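You operate a simulated robot arm through the tools that you are given. There is no shell and no other tool. Be economical: measure what you need, move in short steps, check, and stop when the job is done.

Carry out the task below with a simulated robot arm. There is one attempt and no reset: what you move stays moved.

Task
Put the bottle labelled "75" from the top of the bottling bench in the silver tray there and the bottle marked "57" on top of the clear cup stack there.
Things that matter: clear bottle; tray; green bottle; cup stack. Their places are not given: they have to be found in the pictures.

Only the result counts: the job must be done as asked and must still hold three seconds after the hand-in. Knocking over, shifting, dropping, spilling or breaking anything else fails it.

Robot
A 7-joint arm with a two-finger parallel gripper, fixed in place. Base frame: the origin is at the foot of the arm, x ahead of it, y to its left, z up; the work surface is at about z = 0. Lengths are in mm, angles in degrees, forces in N, time in s.
With the tool pointing down near the work surface it reaches from about 240 to 620 mm from the base axis. Its first joint turns from -66.0 to 66.0 degrees. Payload 2.6 kg.
The tool frame sits at the grasp point between the pads (the TCP): z along the fingers, y along the line on which they close. The tips reach 30 mm beyond it. The gripper opens to 94 mm. The fingers are 28 mm wide and 10 mm thick; the gripper's body (50 by 96 mm) begins 55 mm behind the TCP.
Orientation is told as [roll, pitch, yaw] about the base's x, y, z axes, in that order, counted from this pose: with the fingers straight down and closing along the base's y, the tool's x points along the base's -x, its y along +y and its z along -z.

Tools
- The arm moves only by the tool jog_arm. Its argument "targets" is text: rows parted by semicolons, each of 7 numbers parted by spaces: the turn, a rotation vector about the tool's x, y, z in degrees, then the shift along the tool's x, y, z in mm, then the opening, from 0 (shut) to 1 (fully open). In form: ax ay az x y z hand; .... A call has 1 to 20 rows; each row is the pose to reach, as a shift and turn from the pose commanded when the call began, along the tool's axes at that moment. Rows are played at 5 a second. More than 50 mm and 8.6 degrees between two rows, or a gripper value outside its range, and nothing of the call is played. A pose out of reach is approached as far as the arm can. The call stops where the force on the tool passes 40 N (or 10 N more than at its start, if that is more) or the arm is blocked; 0.2 s more then pass. The fingers move at their own pace (about 72 mm/s each) and stop on an object; they squeeze with about 29 N. The grip force told is the motor's: it shows also when the fingers shut on nothing. Time passes only in rows, and 0.2 s behind the last, so rows that repeat a pose let the fingers close. The reply holds the time, the measured pose of the TCP, the force on the tool along the base axes, the opening and the grip force, in the units named above and with some noise, and new pictures: "views" is both (left out), scene, wrist or none.
- Cameras (640 x 400 px; columns grow to the right, rows downward): "scene" is fixed at [42.8, 436.5, 569.8]; the picture's right is [-0.71, -0.70, 0.00], its down [-0.35, 0.36, -0.87] and it looks along [0.61, -0.62, -0.50] (base axes); focal length 274 px, centre (320, 200). "wrist" rides on the gripper at [76, 14, -103] in the tool frame; the picture's right is [-0.18, 0.98, 0.00], its down [-0.75, -0.14, -0.64] and it looks along [-0.63, -0.12, 0.77] (tool axes); focal length 243 px, centre (320, 200).
- probe_pixels(camera, pixels): there is no depth. For up to 12 entries [column, row, z] of the newest picture of that camera ("zoom" is the newest enlarged one), the place [x, y] in the base frame at which the ray of that pixel passes the height z, good to about 2 mm. No time passes.
- zoom(camera, box): a new picture of the part [left, top, right, bottom] of that camera's present view, enlarged. No time passes.
- sign_off(): hands the job in; it is judged then, once.

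Work in short steps. Measure before you move; look again where a grasp or a placing could have gone wrong, and mend it. You have 60 turns and 170 pictures in all, those below and enlarged ones among them. Open the gripper and draw the arm clear of the work before you hand the job in, unless the task says otherwise; then end with one line.

The tools are called after "Request:" as a command line: name --argument value ..., lists and objects as JSON in quotes. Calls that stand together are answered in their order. jog_arm: Moves the arm, as the interface text tells. Its arguments: {"type":"object","properties":{"targets":{"type":"string"},"views":{"type":"string","enum":["both","scene","wrist","none"]}},"required":["targets"]} The other tools are called the same way: probe_pixels (camera, pixels) gives the place at which the rays of pixels pass given heights; zoom (camera, box) takes an enlarged picture of a part of a camera's view; sign_off () hands the job in.

At the start:

```text
time: 0.0
tool_pos: [330.7, -143.8, 396.4]
tool_rot: [-0.1, 0.1, 0.1]
ft_force: [0.5, 1.1, 0.0]
finger_gap: 93.8
gripper_force: 0.1
```

scene: 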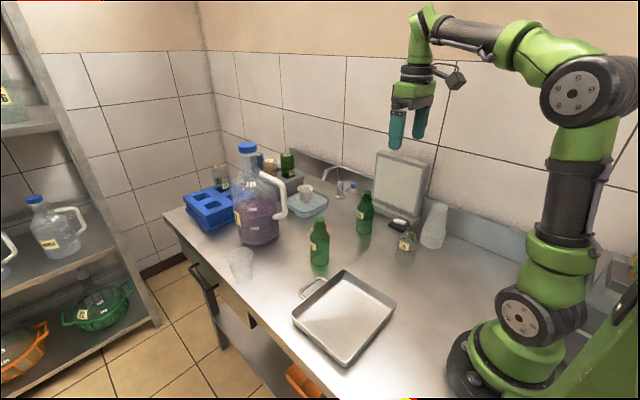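
wrist: 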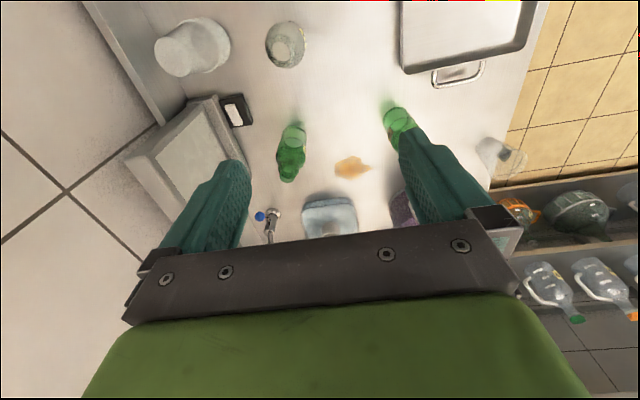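

The scene shows two green bottles (319,243), (365,212), a clear bottle (406,245), a clear cup stack (434,225), and a tray (345,315). I zoom in to read the labels.

Request:
zoom --camera "scene" --box '[290, 180, 460, 286]'

Request:
zoom --camera "scene" --box '[180, 130, 340, 290]'

Request:
zoom --camera "wrist" --box '[140, 0, 460, 200]'

```text
3.76 times, centred on (375, 233) of scene
```

zoom: 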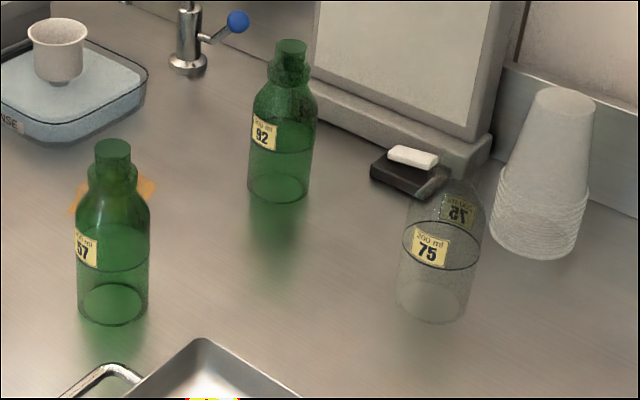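

```text
2.50 times, centred on (260, 210) of scene
```

zoom: 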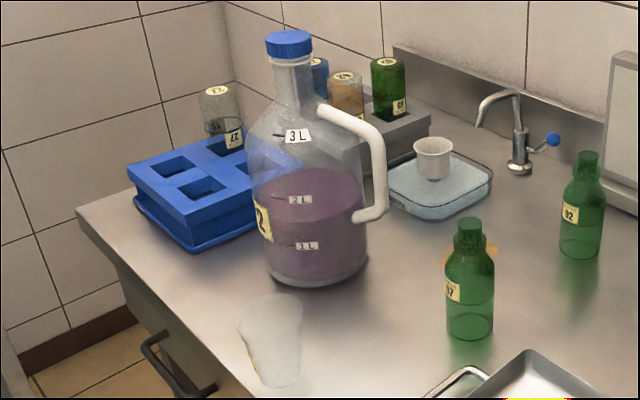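

```text
2.00 times, centred on (300, 100) of wrist
```

zoom: 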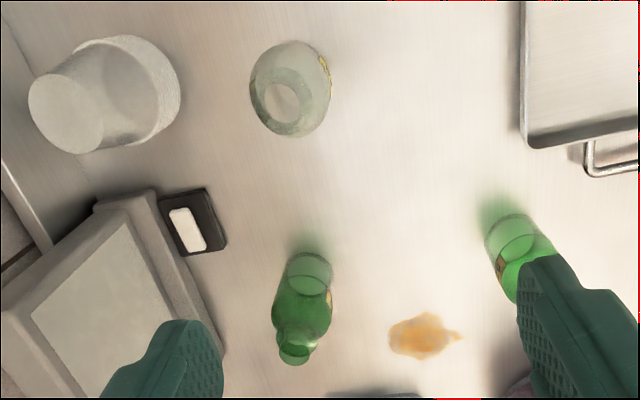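

Bottle "75" is clear and "57" is green, next to the orange spill. I zoom in on each and probe the base positions.

Request:
zoom --camera "scene" --box '[380, 195, 460, 275]'

Request:
zoom --camera "scene" --box '[280, 200, 360, 280]'

Request:
probe_pixels --camera "scene" --pixels '[[319.8, 260.6, 0], [364.2, 228.7, 0], [405.2, 259.8, 0], [432.3, 242.5, 0], [441, 205.8, 120], [293, 318, 0], [345, 272, 0], [396, 302, 0], [350, 364, 0], [345, 318, 5]]'

Request:
probe_pixels --camera "wrist" --pixels '[[284, 46, 0], [281, 52, 100], [180, 52, 120], [210, 45, 0], [291, 135, 0], [398, 112, 0], [403, 72, 0], [527, 50, 0], [403, 68, 30], [520, 45, 30]]'

```text
5.00 times, centred on (420, 235) of scene
```

zoom: 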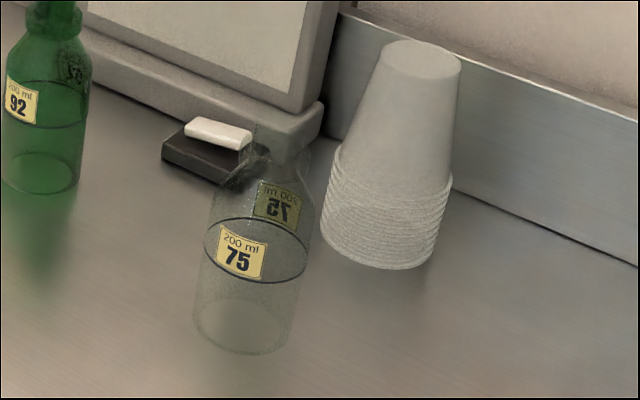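

```text
5.00 times, centred on (320, 240) of scene
```

zoom: 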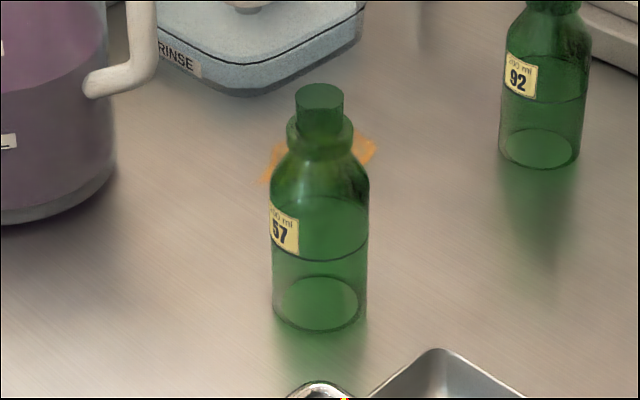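

```text
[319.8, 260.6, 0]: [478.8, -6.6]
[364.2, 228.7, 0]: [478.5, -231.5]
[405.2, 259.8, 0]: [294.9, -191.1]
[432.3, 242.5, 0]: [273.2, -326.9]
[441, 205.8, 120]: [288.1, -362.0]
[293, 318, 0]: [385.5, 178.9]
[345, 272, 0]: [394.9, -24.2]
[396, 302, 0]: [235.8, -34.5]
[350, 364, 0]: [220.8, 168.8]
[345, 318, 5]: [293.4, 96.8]
```

```text
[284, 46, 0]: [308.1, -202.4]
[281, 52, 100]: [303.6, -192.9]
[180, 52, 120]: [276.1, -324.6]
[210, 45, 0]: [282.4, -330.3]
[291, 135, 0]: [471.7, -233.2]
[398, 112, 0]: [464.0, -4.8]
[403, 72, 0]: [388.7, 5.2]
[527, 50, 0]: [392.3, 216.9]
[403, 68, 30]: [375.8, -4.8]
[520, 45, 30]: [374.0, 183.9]
```

Next I get the heights: bottle top (320,220), shoulder row, and the 75's neck.

Request:
probe_pixels --camera "scene" --pixels '[[320, 219.5, 120], [320, 219.5, 140], [320, 226, 120], [320, 237, 80], [320, 237, 100], [364, 184, 140], [364, 192.5, 140], [345, 276, 30], [396, 300, 30], [349, 360, 10], [293, 313, 10]]'

Request:
zoom --camera "wrist" --box '[240, 0, 336, 60]'

```text
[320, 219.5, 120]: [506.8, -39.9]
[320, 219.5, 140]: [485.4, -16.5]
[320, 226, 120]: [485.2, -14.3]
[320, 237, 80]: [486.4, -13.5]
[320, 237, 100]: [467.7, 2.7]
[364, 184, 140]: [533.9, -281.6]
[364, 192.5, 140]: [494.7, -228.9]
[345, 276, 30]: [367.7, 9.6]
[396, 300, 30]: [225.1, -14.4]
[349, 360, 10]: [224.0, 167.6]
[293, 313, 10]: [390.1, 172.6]
```

```text
6.67 times, centred on (288, 30) of wrist
```

zoom: 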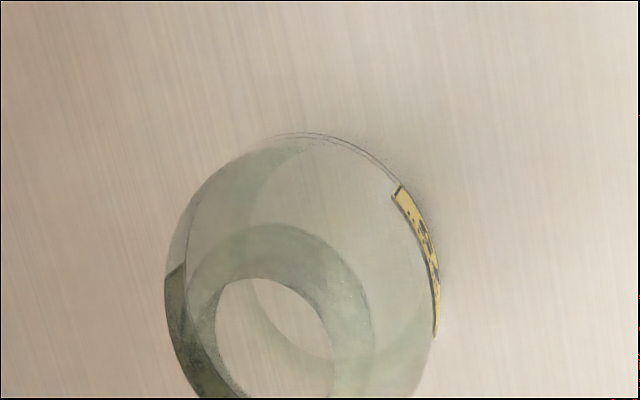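

Bottles are about 145 mm tall and 57 mm wide with the shoulder at about 88 mm. I move above the clear bottle (~(300,-195)) at z≈255 to refine.

Request:
jog_arm --targets "0 0 0 8 -13 35 1; 0 0 0 16 -26 70 1; 0 0 0 24 -39 105 1; 0 0 0 31 -51 140 1; 0 0 0 31 -51 140 1"

```text
time: 1.2
tool_pos: [299.2, -194.9, 254.1]
tool_rot: [0.0, 0.1, -0.1]
ft_force: [-0.5, 0.4, 0.3]
finger_gap: 93.7
gripper_force: 0.1
```

scene: 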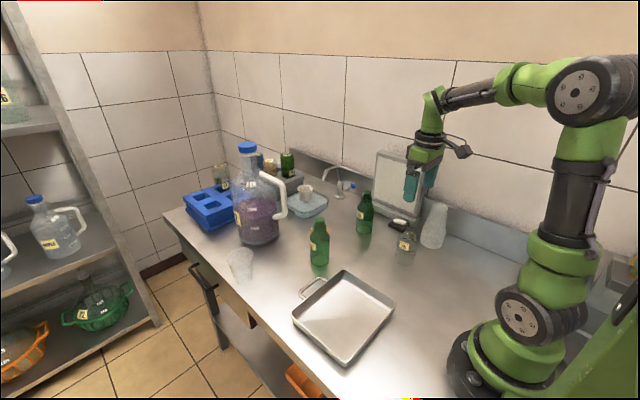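
wrist: 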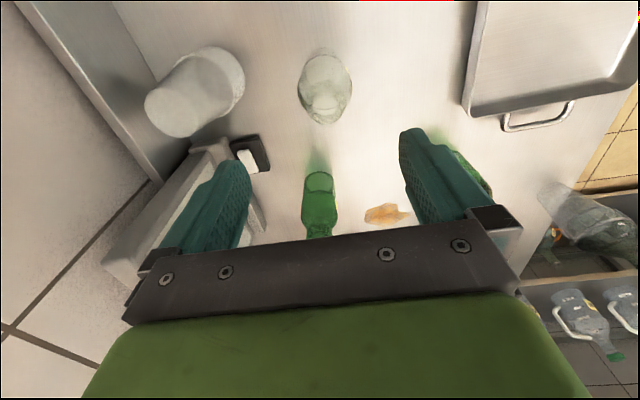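

Request:
zoom --camera "wrist" --box '[260, 30, 388, 140]'

Request:
probe_pixels --camera "wrist" --pixels '[[325, 103, 144], [325, 80, 50], [324, 73, 0], [180, 105, 135], [215, 85, 0], [180, 105, 140]]'

```text
3.64 times, centred on (324, 85) of wrist
```

zoom: 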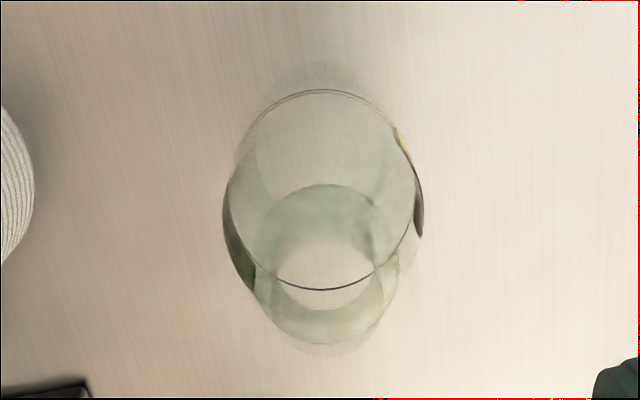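

```text
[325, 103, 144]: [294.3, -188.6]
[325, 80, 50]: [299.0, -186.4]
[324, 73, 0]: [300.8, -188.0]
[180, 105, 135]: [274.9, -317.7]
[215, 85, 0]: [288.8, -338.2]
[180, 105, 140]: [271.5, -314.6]
```

The clear bottle's axis is about (298,-188). I shift 7 mm in y and descend to TCP z≈98, still open.

Request:
jog_arm --targets "0 0 0 1 7 0 1; 0 0 0 1 7 35 1; 0 0 0 1 7 70 1; 0 0 0 1 7 100 1; 0 0 0 1 7 125 1; 0 0 0 1 7 142 1; 0 0 0 1 7 156 1; 0 0 0 1 7 156 1"

```text
time: 3.0
tool_pos: [298.8, -186.5, 99.9]
tool_rot: [0.0, 0.0, -0.1]
ft_force: [-0.1, 0.2, 0.6]
finger_gap: 94.1
gripper_force: 0.0
```

scene: 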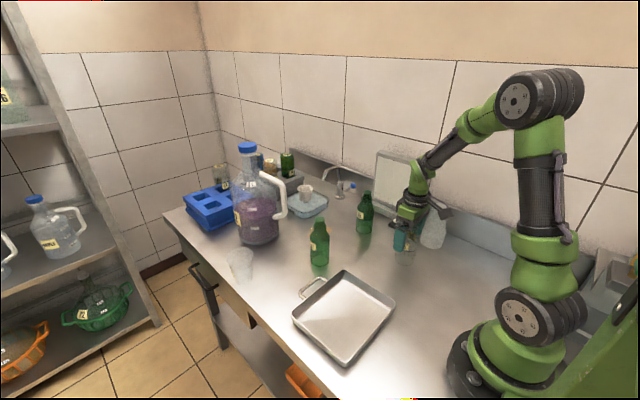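
wrist: 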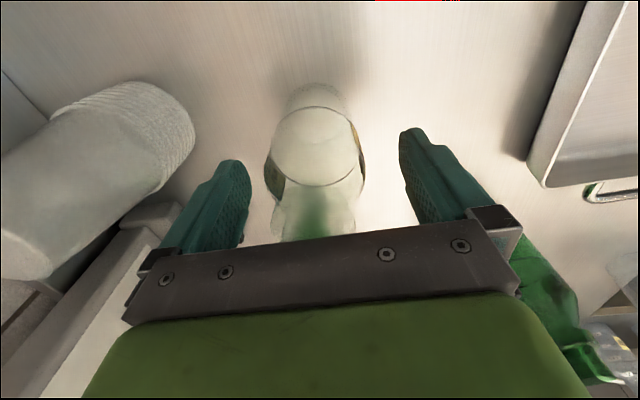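

Check the bottle centre relative to the fingers using the level ring at (318,147).

Request:
probe_pixels --camera "wrist" --pixels '[[318, 147, 50], [318, 147, 65], [273, 147, 58], [363, 147, 58], [317, 112, 0]]'

Request:
zoom --camera "wrist" --box '[230, 60, 410, 250]'

Request:
zoom --camera "scene" --box '[370, 180, 470, 280]'

```text
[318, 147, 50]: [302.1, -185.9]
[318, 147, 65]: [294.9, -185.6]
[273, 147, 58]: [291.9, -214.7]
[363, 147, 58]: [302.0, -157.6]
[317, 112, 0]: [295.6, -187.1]
```

```text
2.11 times, centred on (320, 155) of wrist
```

zoom: 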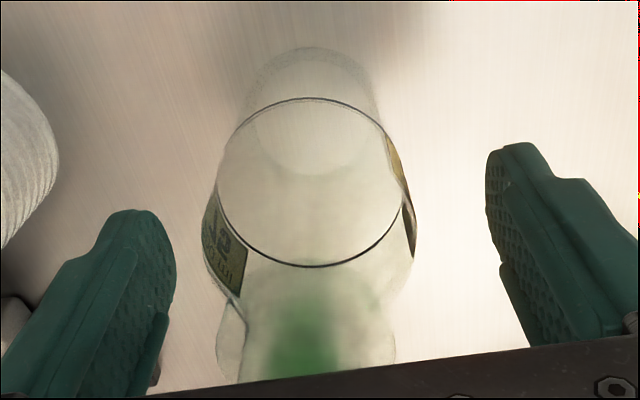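

```text
4.00 times, centred on (420, 230) of scene
```

zoom: 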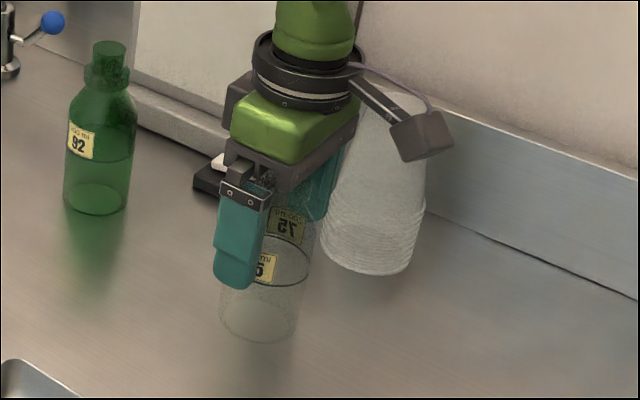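

Bottle is centred at (298,-186). I lower 4 mm and close.

Request:
jog_arm --targets "0 0 0 1 0 4 1; 0 0 0 1 0 4 0.7; 0 0 0 1 0 4 0.6; 0 0 0 1 0 4 0.4; 0 0 0 1 0 4 0.3; 0 0 0 1 0 4 0.3"

```text
time: 4.4
tool_pos: [298.4, -186.3, 95.6]
tool_rot: [0.0, 0.1, 0.0]
ft_force: [-0.4, -0.3, 0.1]
finger_gap: 56.5
gripper_force: 28.9
```

scene: 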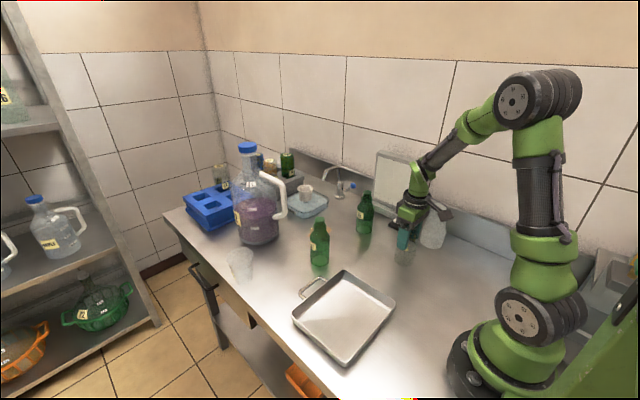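
wrist: 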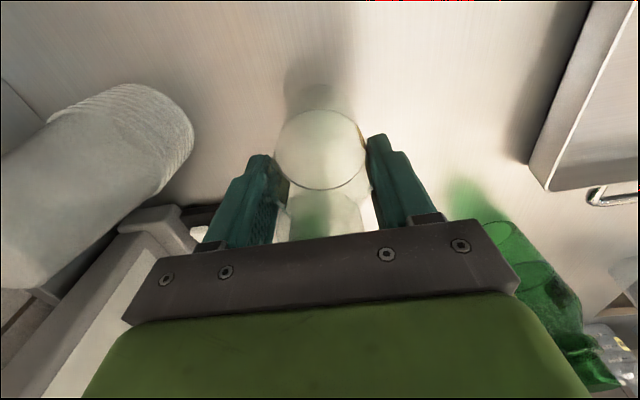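

The fingers hold at 56.5 mm with 28.9 N. I lift 60 mm.

Request:
jog_arm --targets "0 0 0 0 0 -8 0.3; 0 0 0 0 0 -20 0.3; 0 0 0 0 0 -35 0.3; 0 0 0 0 0 -50 0.3; 0 0 0 0 0 -65 0.3; 0 0 0 0 0 -65 0.3"

```text
time: 5.8
tool_pos: [298.8, -188.2, 161.9]
tool_rot: [0.1, 0.0, 0.0]
ft_force: [-0.8, -0.1, -1.3]
finger_gap: 56.7
gripper_force: 29.1
```

scene: 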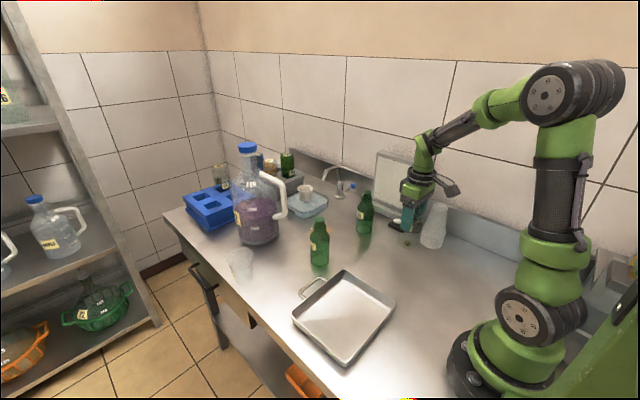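
wrist: 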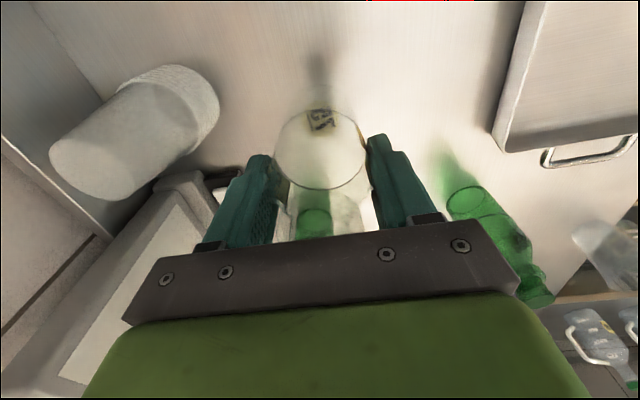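

Lifted. I carry it at this height to above the tray centre (~(297,88)).

Request:
jog_arm --targets "0 0 0 0 15 -5 0.3; 0 0 0 0 45 -5 0.3; 0 0 0 0 80 -5 0.3; 0 0 0 0 115 -5 0.3; 0 0 0 0 150 -5 0.3; 0 0 0 0 185 -5 0.3; 0 0 0 0 220 -5 0.3; 0 0 0 0 250 -5 0.3; 0 0 0 0 270 -5 0.3; 0 0 0 0 276 -5 0.3; 0 0 0 0 276 -5 0.3"

```text
time: 8.2
tool_pos: [299.3, 87.7, 164.8]
tool_rot: [0.0, 0.1, -0.1]
ft_force: [-0.1, 0.5, -2.6]
finger_gap: 56.6
gripper_force: 28.9
```

scene: 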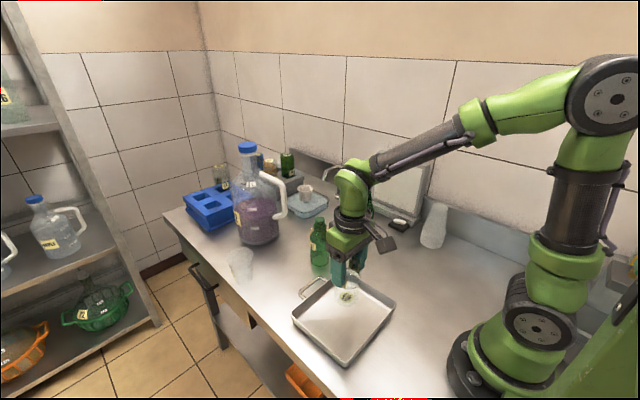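
wrist: 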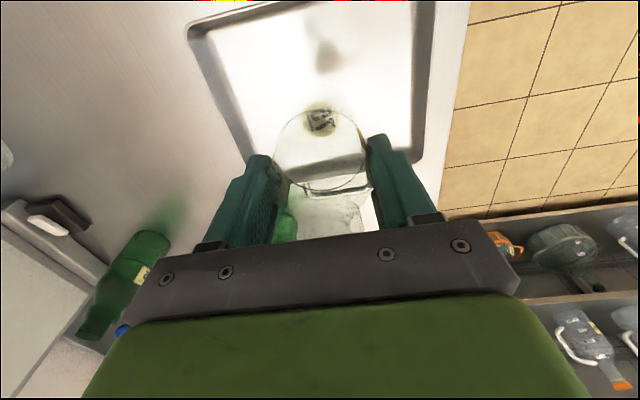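

I check the tray's inner floor edges against the bottle position.

Request:
probe_pixels --camera "wrist" --pixels '[[215, 50, 5], [245, 150, 5], [411, 50, 5], [411, 145, 5], [340, 160, 5]]'

Request:
probe_pixels --camera "scene" --pixels '[[300, 317, 5], [346, 280, 5], [388, 305, 5], [350, 352, 5]]'

```text
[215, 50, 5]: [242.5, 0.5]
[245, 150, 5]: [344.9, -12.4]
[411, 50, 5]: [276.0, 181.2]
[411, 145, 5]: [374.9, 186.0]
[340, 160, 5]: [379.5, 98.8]
```

```text
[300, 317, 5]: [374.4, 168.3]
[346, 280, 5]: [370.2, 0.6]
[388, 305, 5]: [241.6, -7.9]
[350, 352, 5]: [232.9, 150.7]
```

Centred well. I descend to about 4 mm above the expected floor, then in small steps to contact.

Request:
jog_arm --targets "0 0 0 0 0 20 0.3; 0 0 0 0 0 38 0.3; 0 0 0 0 0 50 0.3; 0 0 0 0 0 58 0.3; 0 0 0 0 0 62 0.3; 0 0 0 0 0 62 0.3"

```text
time: 9.6
tool_pos: [299.1, 88.4, 103.5]
tool_rot: [0.0, 0.1, 0.0]
ft_force: [0.5, 0.9, -1.5]
finger_gap: 57.0
gripper_force: 29.4
```

scene: 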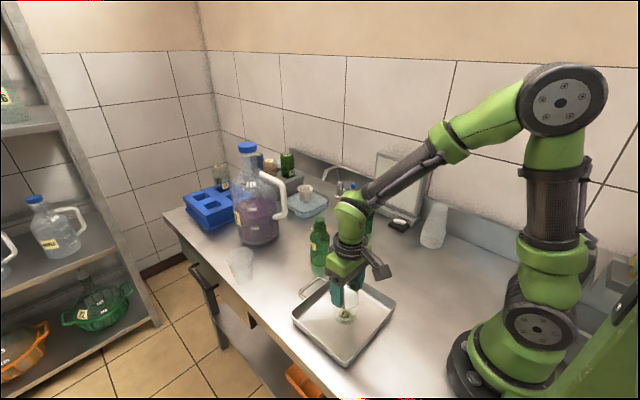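
wrist: 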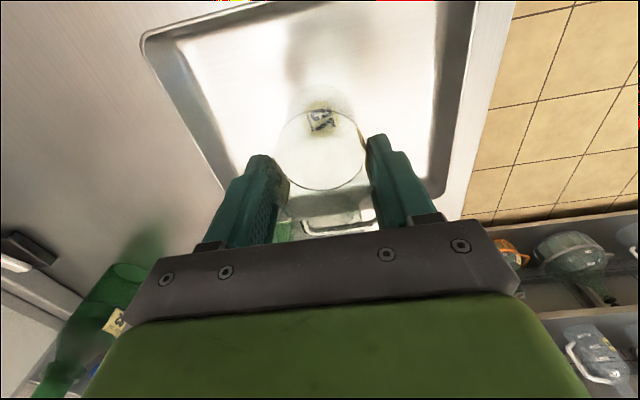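

No contact yet (fz -1.5). I go down in 1.5 mm steps.

Request:
jog_arm --targets "0 0 0 0 0 1.5 0.3; 0 0 0 0 0 3 0.3; 0 0 0 0 0 3 0.3" --views "none"

Request:
jog_arm --targets "0 0 0 0 0 1 0.3; 0 0 0 0 0 1.5 0.3; 0 0 0 0 0 1.5 0.3" --views "none"

```text
time: 10.4
tool_pos: [298.6, 88.7, 101.0]
tool_rot: [0.0, 0.0, -0.1]
ft_force: [0.3, -0.7, -1.9]
finger_gap: 56.8
gripper_force: 29.4
```

```text
time: 11.2
tool_pos: [299.2, 87.6, 99.2]
tool_rot: [0.0, -0.1, 0.0]
ft_force: [-3.0, -1.7, 15.4]
finger_gap: 57.0
gripper_force: 28.8
```

Contact: fz +15.4 N at z 99. The bottle rests on the tray floor, so I open slowly and rise.

Request:
jog_arm --targets "0 0 0 0 0 -0.5 0.3; 0 0 0 0 0 -0.5 0.65; 0 0 0 0 0 -0.5 0.8; 0 0 0 0 0 -0.5 1; 0 0 0 0 0 -0.5 1; 0 0 0 0 0 -20 1; 0 0 0 0 0 -50 1; 0 0 0 0 0 -85 1; 0 0 0 0 0 -120 1; 0 0 0 0 0 -120 1"

```text
time: 13.4
tool_pos: [298.4, 87.7, 219.6]
tool_rot: [0.1, 0.0, -0.1]
ft_force: [1.0, 0.1, -0.1]
finger_gap: 93.9
gripper_force: 0.0
```

scene: 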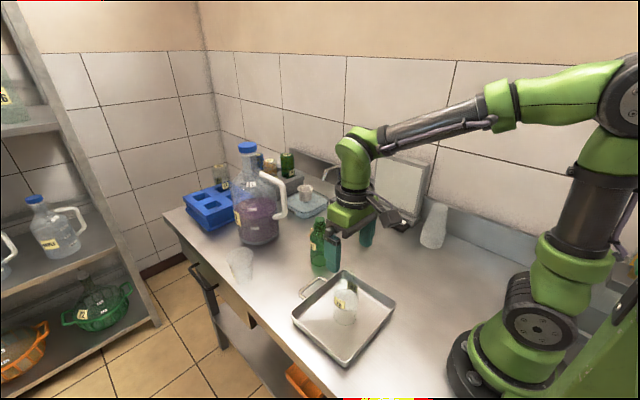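
wrist: 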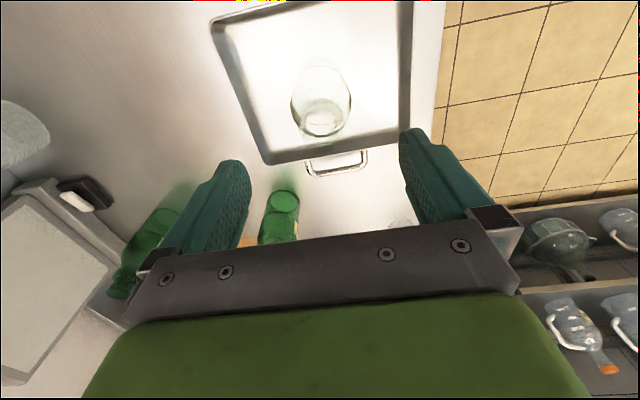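

Bottle 75 stands upright in the tray. Next I move above bottle 57 at (475,-6), z≈255.

Request:
jog_arm --targets "0 0 0 0 0 -35 1; 0 0 0 -30 -16 -35 1; 0 0 0 -65 -35 -35 1; 0 0 0 -100 -53 -35 1; 0 0 0 -135 -72 -35 1; 0 0 0 -165 -88 -35 1; 0 0 0 -176 -94 -35 1; 0 0 0 -176 -94 -35 1"

```text
time: 15.2
tool_pos: [475.4, -5.3, 255.4]
tool_rot: [0.0, 0.0, 0.0]
ft_force: [0.0, -0.3, -0.8]
finger_gap: 93.9
gripper_force: 0.0
```

scene: 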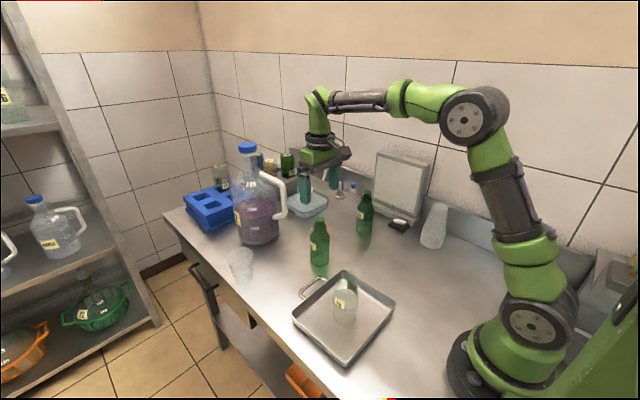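
wrist: 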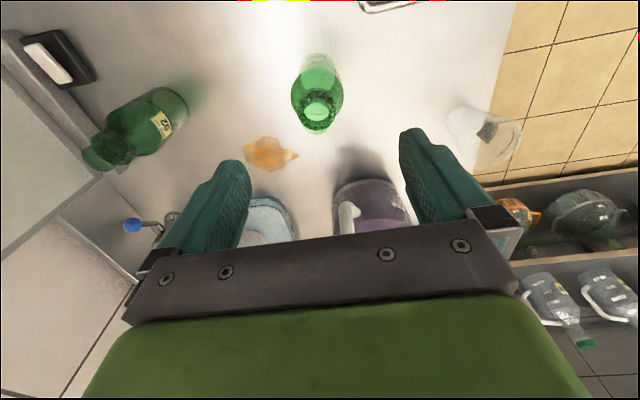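

I refine the bottle's axis and check clearance to the jug.

Request:
zoom --camera "wrist" --box '[270, 40, 370, 140]'

Request:
probe_pixels --camera "wrist" --pixels '[[318, 75, 0], [317, 82, 58], [319, 111, 145], [340, 190, 60], [317, 85, 58]]'

Request:
probe_pixels --camera "scene" --pixels '[[260, 238, 0], [285, 212, 100], [247, 148, 260], [277, 234, 0]]'

```text
4.00 times, centred on (320, 90) of wrist
```

zoom: 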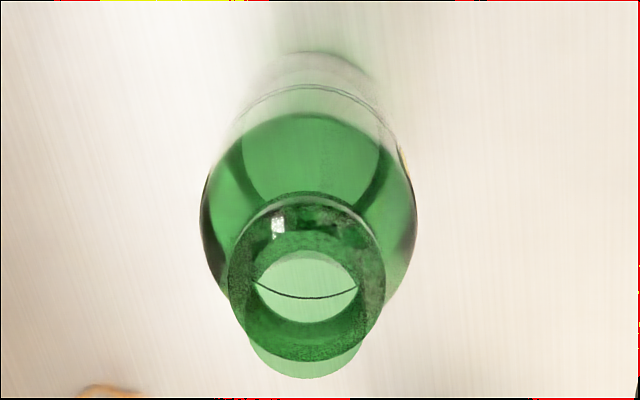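

```text
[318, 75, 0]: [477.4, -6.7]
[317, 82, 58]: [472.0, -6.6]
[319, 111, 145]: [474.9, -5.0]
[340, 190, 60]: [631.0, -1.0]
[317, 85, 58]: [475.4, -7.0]
```

```text
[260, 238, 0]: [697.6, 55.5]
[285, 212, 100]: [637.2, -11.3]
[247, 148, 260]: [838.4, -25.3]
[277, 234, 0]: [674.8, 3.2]
```

The axis is (475,-6), right under the tool, and the jug is over 100 mm away. I descend to z≈96.

Request:
jog_arm --targets "0 0 0 0 -0.5 35 1; 0 0 0 0 -0.5 70 1; 0 0 0 0 -0.5 100 1; 0 0 0 0 -0.5 125 1; 0 0 0 0 -0.5 142 1; 0 0 0 0 -0.5 152 1; 0 0 0 0 -0.5 159 1; 0 0 0 0 -0.5 159 1"

```text
time: 17.0
tool_pos: [474.1, -7.7, 97.0]
tool_rot: [0.0, -0.1, 0.0]
ft_force: [-0.6, 0.5, 0.1]
finger_gap: 94.0
gripper_force: 0.1
```

scene: 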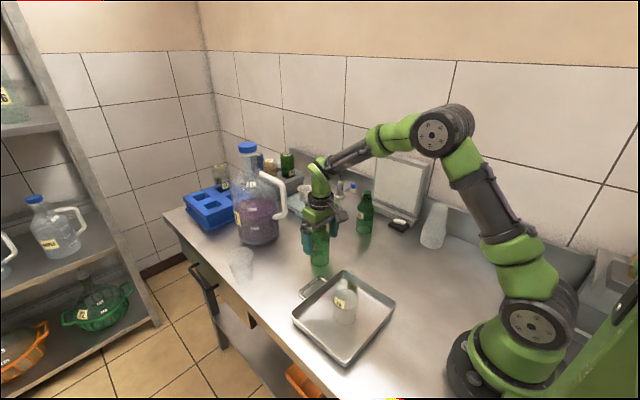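
wrist: 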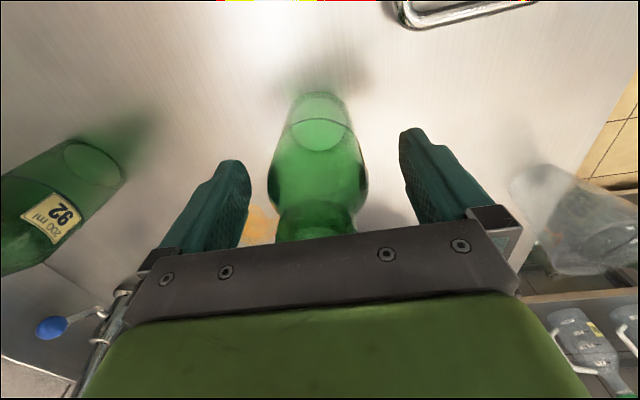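

No contact and the bottle sits between the fingers. I close, then lift a little.

Request:
jog_arm --targets "0 0 0 0 0 0 0.7; 0 0 0 0 0 0 0.6; 0 0 0 0 0 0 0.4; 0 0 0 0 0 0 0.3; 0 0 0 0 0 0 0.3; 0 0 0 0 0 -6 0.3; 0 0 0 0 0 -20 0.3; 0 0 0 0 0 -40 0.3; 0 0 0 0 0 -60 0.3; 0 0 0 0 0 -60 0.3"

```text
time: 19.2
tool_pos: [474.9, -7.8, 157.4]
tool_rot: [0.0, 0.0, 0.0]
ft_force: [0.1, 0.4, -1.7]
finger_gap: 57.1
gripper_force: 29.2
```

scene: 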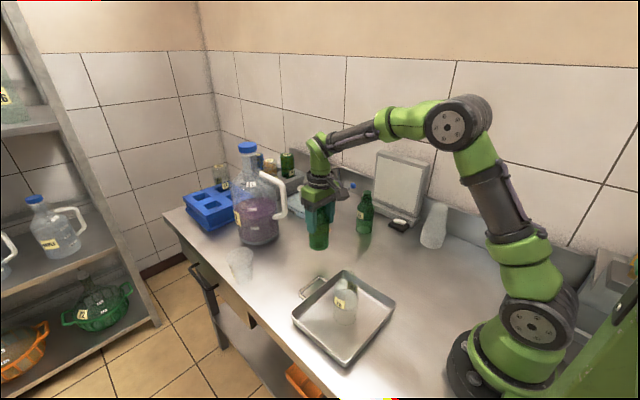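
wrist: 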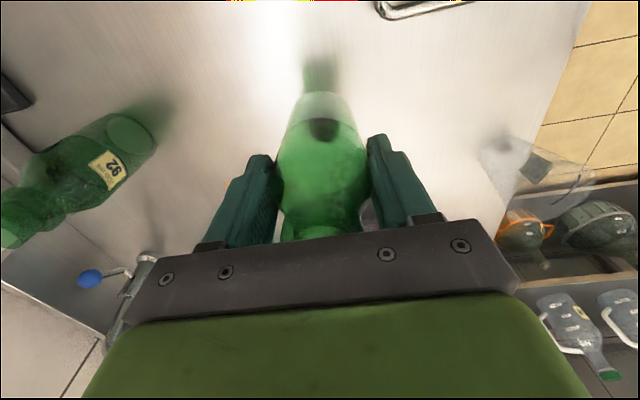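

Held firmly. I raise to z≈295 and move to a standoff at about (290,-230) to measure the cup stack.

Request:
jog_arm --targets "0 0 0 0 0 -40 0.3; 0 0 0 0 0 -80 0.3; 0 0 0 0 0 -115 0.3; 0 0 0 10 -12 -140 0.3; 0 0 0 30 -36 -140 0.3; 0 0 0 55 -66 -140 0.3; 0 0 0 80 -96 -140 0.3; 0 0 0 105 -126 -140 0.3; 0 0 0 130 -156 -140 0.3; 0 0 0 155 -186 -140 0.3; 0 0 0 175 -210 -140 0.3; 0 0 0 185 -222 -140 0.3; 0 0 0 185 -222 -140 0.3"

```text
time: 22.0
tool_pos: [290.3, -228.6, 297.2]
tool_rot: [-0.1, 0.0, 0.1]
ft_force: [0.1, 0.1, -1.2]
finger_gap: 56.7
gripper_force: 28.8
```

scene: 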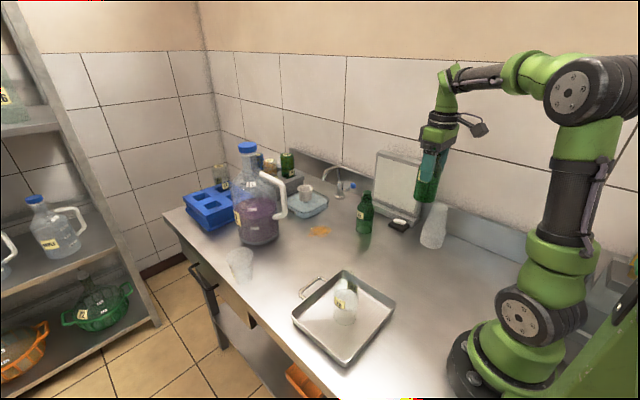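
wrist: 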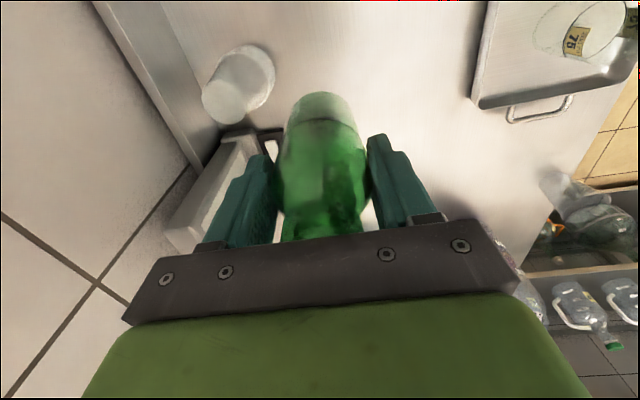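

Request:
zoom --camera "wrist" --box '[180, 30, 300, 140]'

Request:
zoom --camera "scene" --box '[400, 190, 470, 260]'

```text
3.64 times, centred on (240, 85) of wrist
```

zoom: 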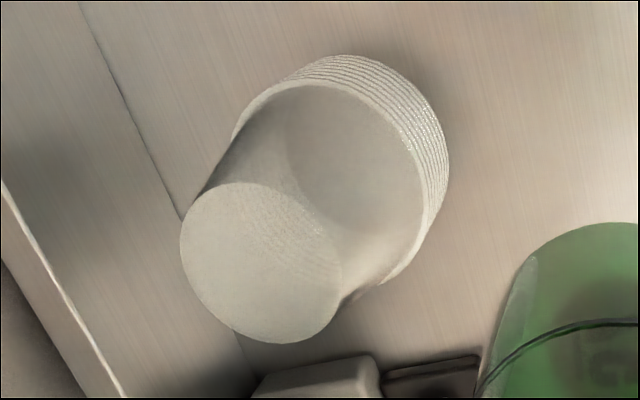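

```text
5.71 times, centred on (435, 225) of scene
```

zoom: 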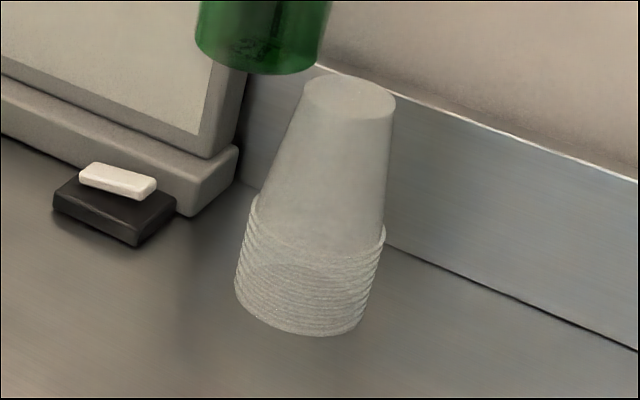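

I triangulate the cup-top centre: wrist (223.5,102.3), scene (440.1,207.2).

Request:
probe_pixels --camera "wrist" --pixels '[[223.5, 102.3, 125], [223.5, 102.3, 135], [223.5, 102.3, 145], [201.6, 102.3, 135], [245.5, 102.3, 135], [223.5, 80.5, 135], [223.5, 124, 135]]'

Request:
probe_pixels --camera "scene" --pixels '[[440.1, 207.2, 125], [440.1, 207.2, 135], [440.1, 207.2, 145], [432, 206.3, 135], [448.3, 208, 135], [431.9, 241.6, 0]]'

```text
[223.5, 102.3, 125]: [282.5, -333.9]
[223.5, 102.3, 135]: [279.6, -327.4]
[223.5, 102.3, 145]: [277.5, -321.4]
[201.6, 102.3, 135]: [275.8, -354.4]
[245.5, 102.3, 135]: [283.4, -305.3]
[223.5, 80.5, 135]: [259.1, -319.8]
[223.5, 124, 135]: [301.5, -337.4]
```

```text
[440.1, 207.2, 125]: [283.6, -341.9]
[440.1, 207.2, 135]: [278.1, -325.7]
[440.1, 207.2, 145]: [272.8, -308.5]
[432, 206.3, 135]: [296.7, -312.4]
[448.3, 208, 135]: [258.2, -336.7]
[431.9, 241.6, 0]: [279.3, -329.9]
```

The views agree: cup top at z≈134, centre (279,-327.5), 47 mm wide. I check the wall and screen clearance before moving in.

Request:
probe_pixels --camera "scene" --pixels '[[449, 233, 0], [490, 251, 0], [491, 222, 80], [491, 222, 100], [415, 222, 0], [425, 160, 200], [425, 160, 250], [375, 150, 200]]'

Request:
probe_pixels --camera "wrist" --pixels '[[201, 85, 0], [174, 30, 0], [210, 170, 30], [165, 225, 150], [130, 50, 80], [130, 50, 100]]'

```text
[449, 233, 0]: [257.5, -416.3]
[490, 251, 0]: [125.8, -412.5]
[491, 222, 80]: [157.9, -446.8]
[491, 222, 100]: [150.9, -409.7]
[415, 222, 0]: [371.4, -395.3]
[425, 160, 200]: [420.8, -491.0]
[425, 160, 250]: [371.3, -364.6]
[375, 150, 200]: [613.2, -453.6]
```

```text
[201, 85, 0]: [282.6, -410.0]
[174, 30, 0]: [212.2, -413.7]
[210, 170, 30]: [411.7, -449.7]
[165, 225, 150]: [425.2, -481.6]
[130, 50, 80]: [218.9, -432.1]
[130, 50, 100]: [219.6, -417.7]
```

Backsplash is at y≈-413 and 100 mm high, so there is clearance. I move over the cup at the same height, then look.

Request:
jog_arm --targets "0 0 0 3 -20 0 0.3; 0 0 0 6 -45 0 0.3; 0 0 0 8 -70 0 0.3; 0 0 0 10 -90 0 0.3; 0 0 0 11 -99 0 0.3; 0 0 0 11 -99 0 0.3; 0 0 0 11 -99 25 0.3; 0 0 0 11 -99 45 0.3; 0 0 0 11 -99 55 0.3; 0 0 0 11 -99 55 0.3"

Request:
zoom --camera "scene" --box '[390, 150, 490, 260]'

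Request:
zoom --camera "wrist" --box '[220, 30, 420, 240]'

```text
time: 24.2
tool_pos: [279.2, -327.3, 240.7]
tool_rot: [0.0, -0.1, 0.1]
ft_force: [0.1, 0.1, -1.4]
finger_gap: 57.0
gripper_force: 29.0
```

scene: 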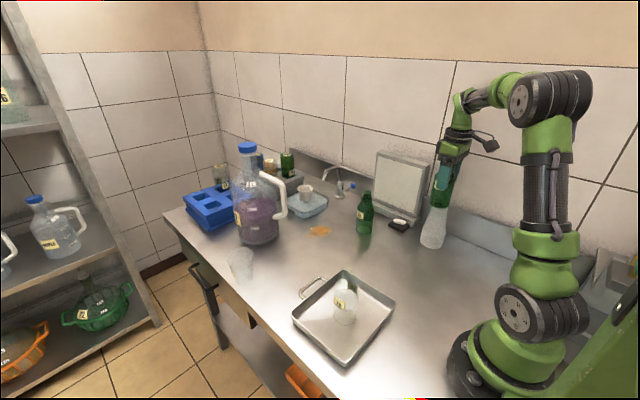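
wrist: 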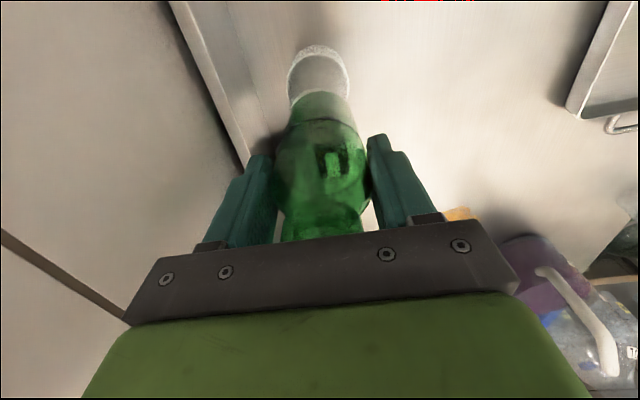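

```text
3.64 times, centred on (440, 205) of scene
```

zoom: 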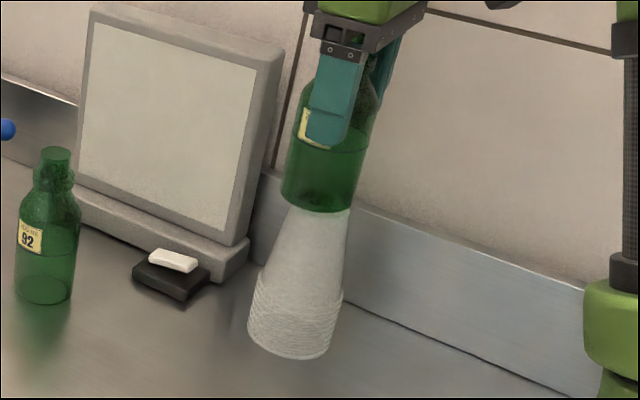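

```text
1.90 times, centred on (320, 135) of wrist
```

zoom: 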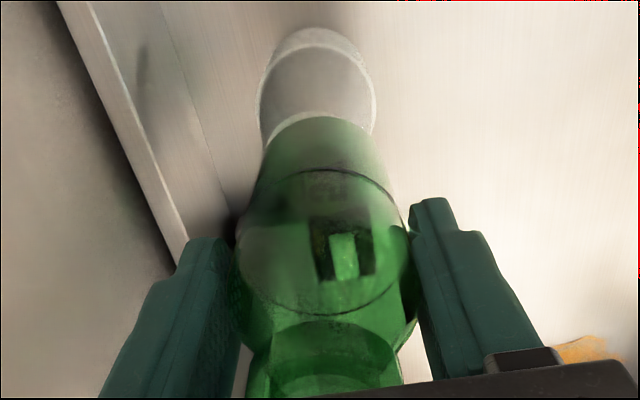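

Alignment looks good in both views; the bottom is at about 144, ~10 mm above the cup. I lower in fine steps, watching the force.

Request:
jog_arm --targets "0 0 0 0 0 2 0.3; 0 0 0 0 0 4 0.3; 0 0 0 0 0 5.5 0.3; 0 0 0 0 0 5.5 0.3" --views "none"

Request:
jog_arm --targets "0 0 0 0 0 1 0.3; 0 0 0 0 0 1.5 0.3; 0 0 0 0 0 1.5 0.3" --views "scene"

```text
time: 25.2
tool_pos: [278.9, -327.6, 236.5]
tool_rot: [0.0, 0.0, 0.0]
ft_force: [-0.8, 0.0, -1.9]
finger_gap: 57.1
gripper_force: 28.6
```

```text
time: 26.0
tool_pos: [278.8, -328.5, 234.4]
tool_rot: [-0.1, 0.0, 0.1]
ft_force: [0.1, 0.6, -1.5]
finger_gap: 56.7
gripper_force: 28.8
```

scene: 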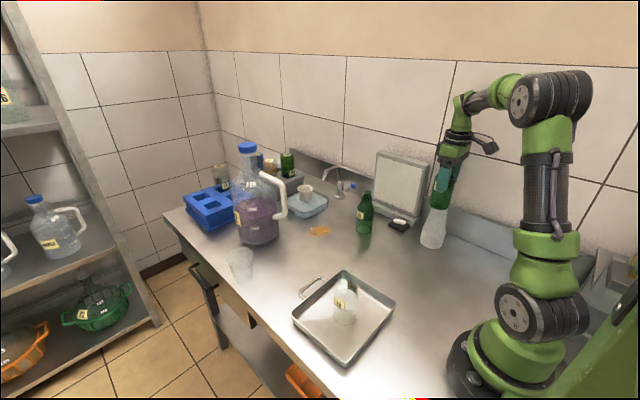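

Still no contact; I continue 1 mm at a time.

Request:
jog_arm --targets "0 0 0 0 0 1 0.3; 0 0 0 0 0 1 0.3" --views "none"

Request:
jog_arm --targets "0 0 0 0 0 1 0.3; 0 0 0 0 0 1 0.3" --views "none"

```text
time: 26.6
tool_pos: [278.0, -328.7, 233.1]
tool_rot: [0.1, 0.0, 0.0]
ft_force: [-0.6, -0.4, -2.1]
finger_gap: 56.6
gripper_force: 29.6
```

```text
time: 27.2
tool_pos: [278.5, -328.0, 234.1]
tool_rot: [-0.1, -0.1, 0.0]
ft_force: [-0.9, 0.4, 8.0]
finger_gap: 56.6
gripper_force: 28.6
```

Contact: fz +8 N. I back off 0.4 mm and open gently, then look before rising.

Request:
jog_arm --targets "0 0 0 0 0 -0.4 0.3; 0 0 0 0 0 -0.4 0.62; 0 0 0 0 0 -0.4 0.68; 0 0 0 0 0 -0.4 0.76; 0 0 0 0 0 -0.4 0.85; 0 0 0 0 0 -0.4 1; 0 0 0 0 0 -0.4 1"

```text
time: 28.8
tool_pos: [279.1, -327.6, 232.2]
tool_rot: [0.1, 0.0, 0.1]
ft_force: [0.1, -0.3, 0.5]
finger_gap: 94.3
gripper_force: 0.1
```

scene: 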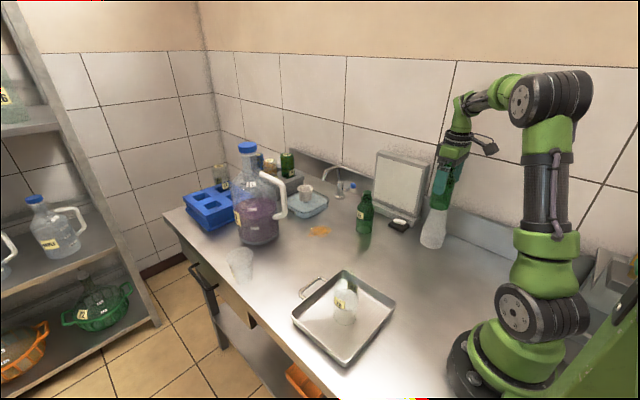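
wrist: 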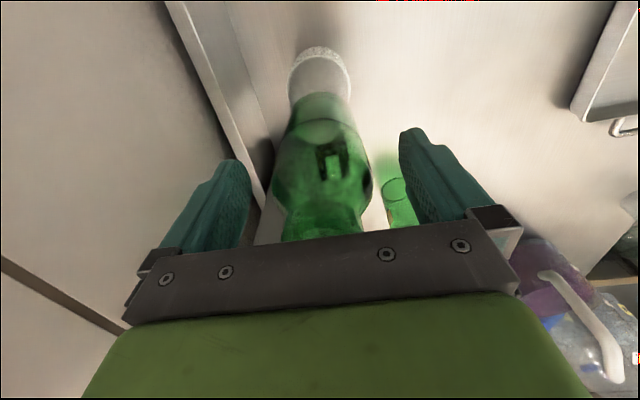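

The bottle stands on the stack with the fingers clear. I rise straight up 120 mm, then draw back.

Request:
jog_arm --targets "0 0 0 0 0 -10 1; 0 0 0 0 0 -30 1; 0 0 0 0 0 -60 1; 0 0 0 0 0 -90 1; 0 0 0 0 0 -120 1; 0 0 0 0 30 -125 1; 0 0 0 0 70 -125 1; 0 0 0 0 110 -125 1; 0 0 0 0 150 -125 1; 0 0 0 0 150 -125 1"

Request:
zoom --camera "scene" --box '[290, 140, 490, 370]'

```text
time: 31.0
tool_pos: [277.9, -178.6, 359.1]
tool_rot: [0.0, 0.0, 0.0]
ft_force: [0.1, 0.4, 0.2]
finger_gap: 93.9
gripper_force: 0.2
```

scene: 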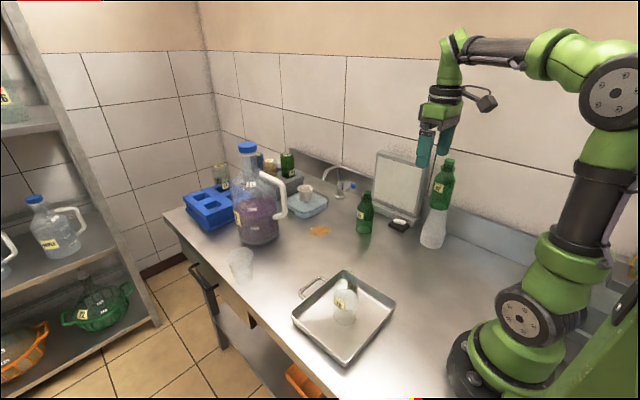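
wrist: 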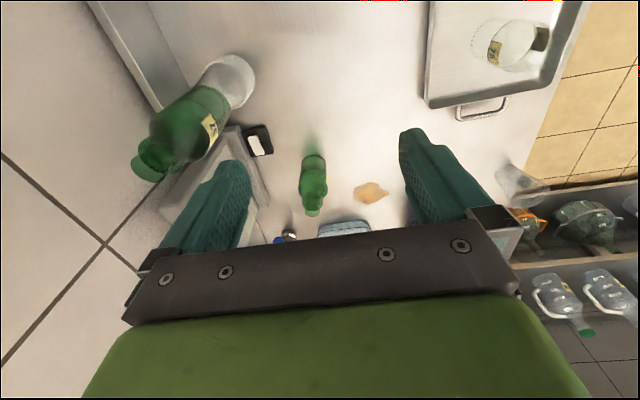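

```text
1.74 times, centred on (390, 255) of scene
```

zoom: 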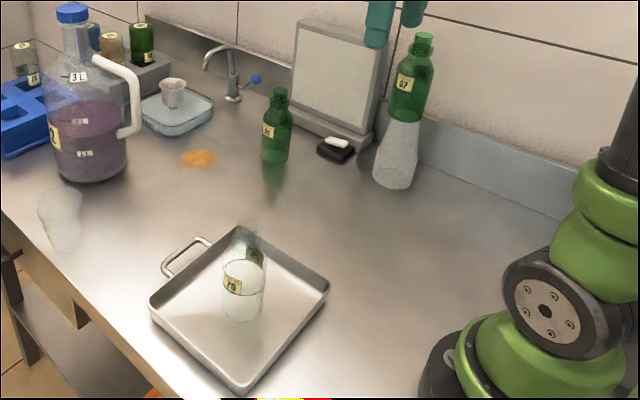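

Bottle 57 stands on the cup stack, 75 stands in the tray, nothing else has moved, and the gripper is open and clear. I hand in.

Request:
sign_off

```text
The job is handed in.
```

The clear bottle "75" is standing in the silver tray and the green bottle "57" is standing on the clear cup stack; I saw nothing else moved, and the arm is open and clear.
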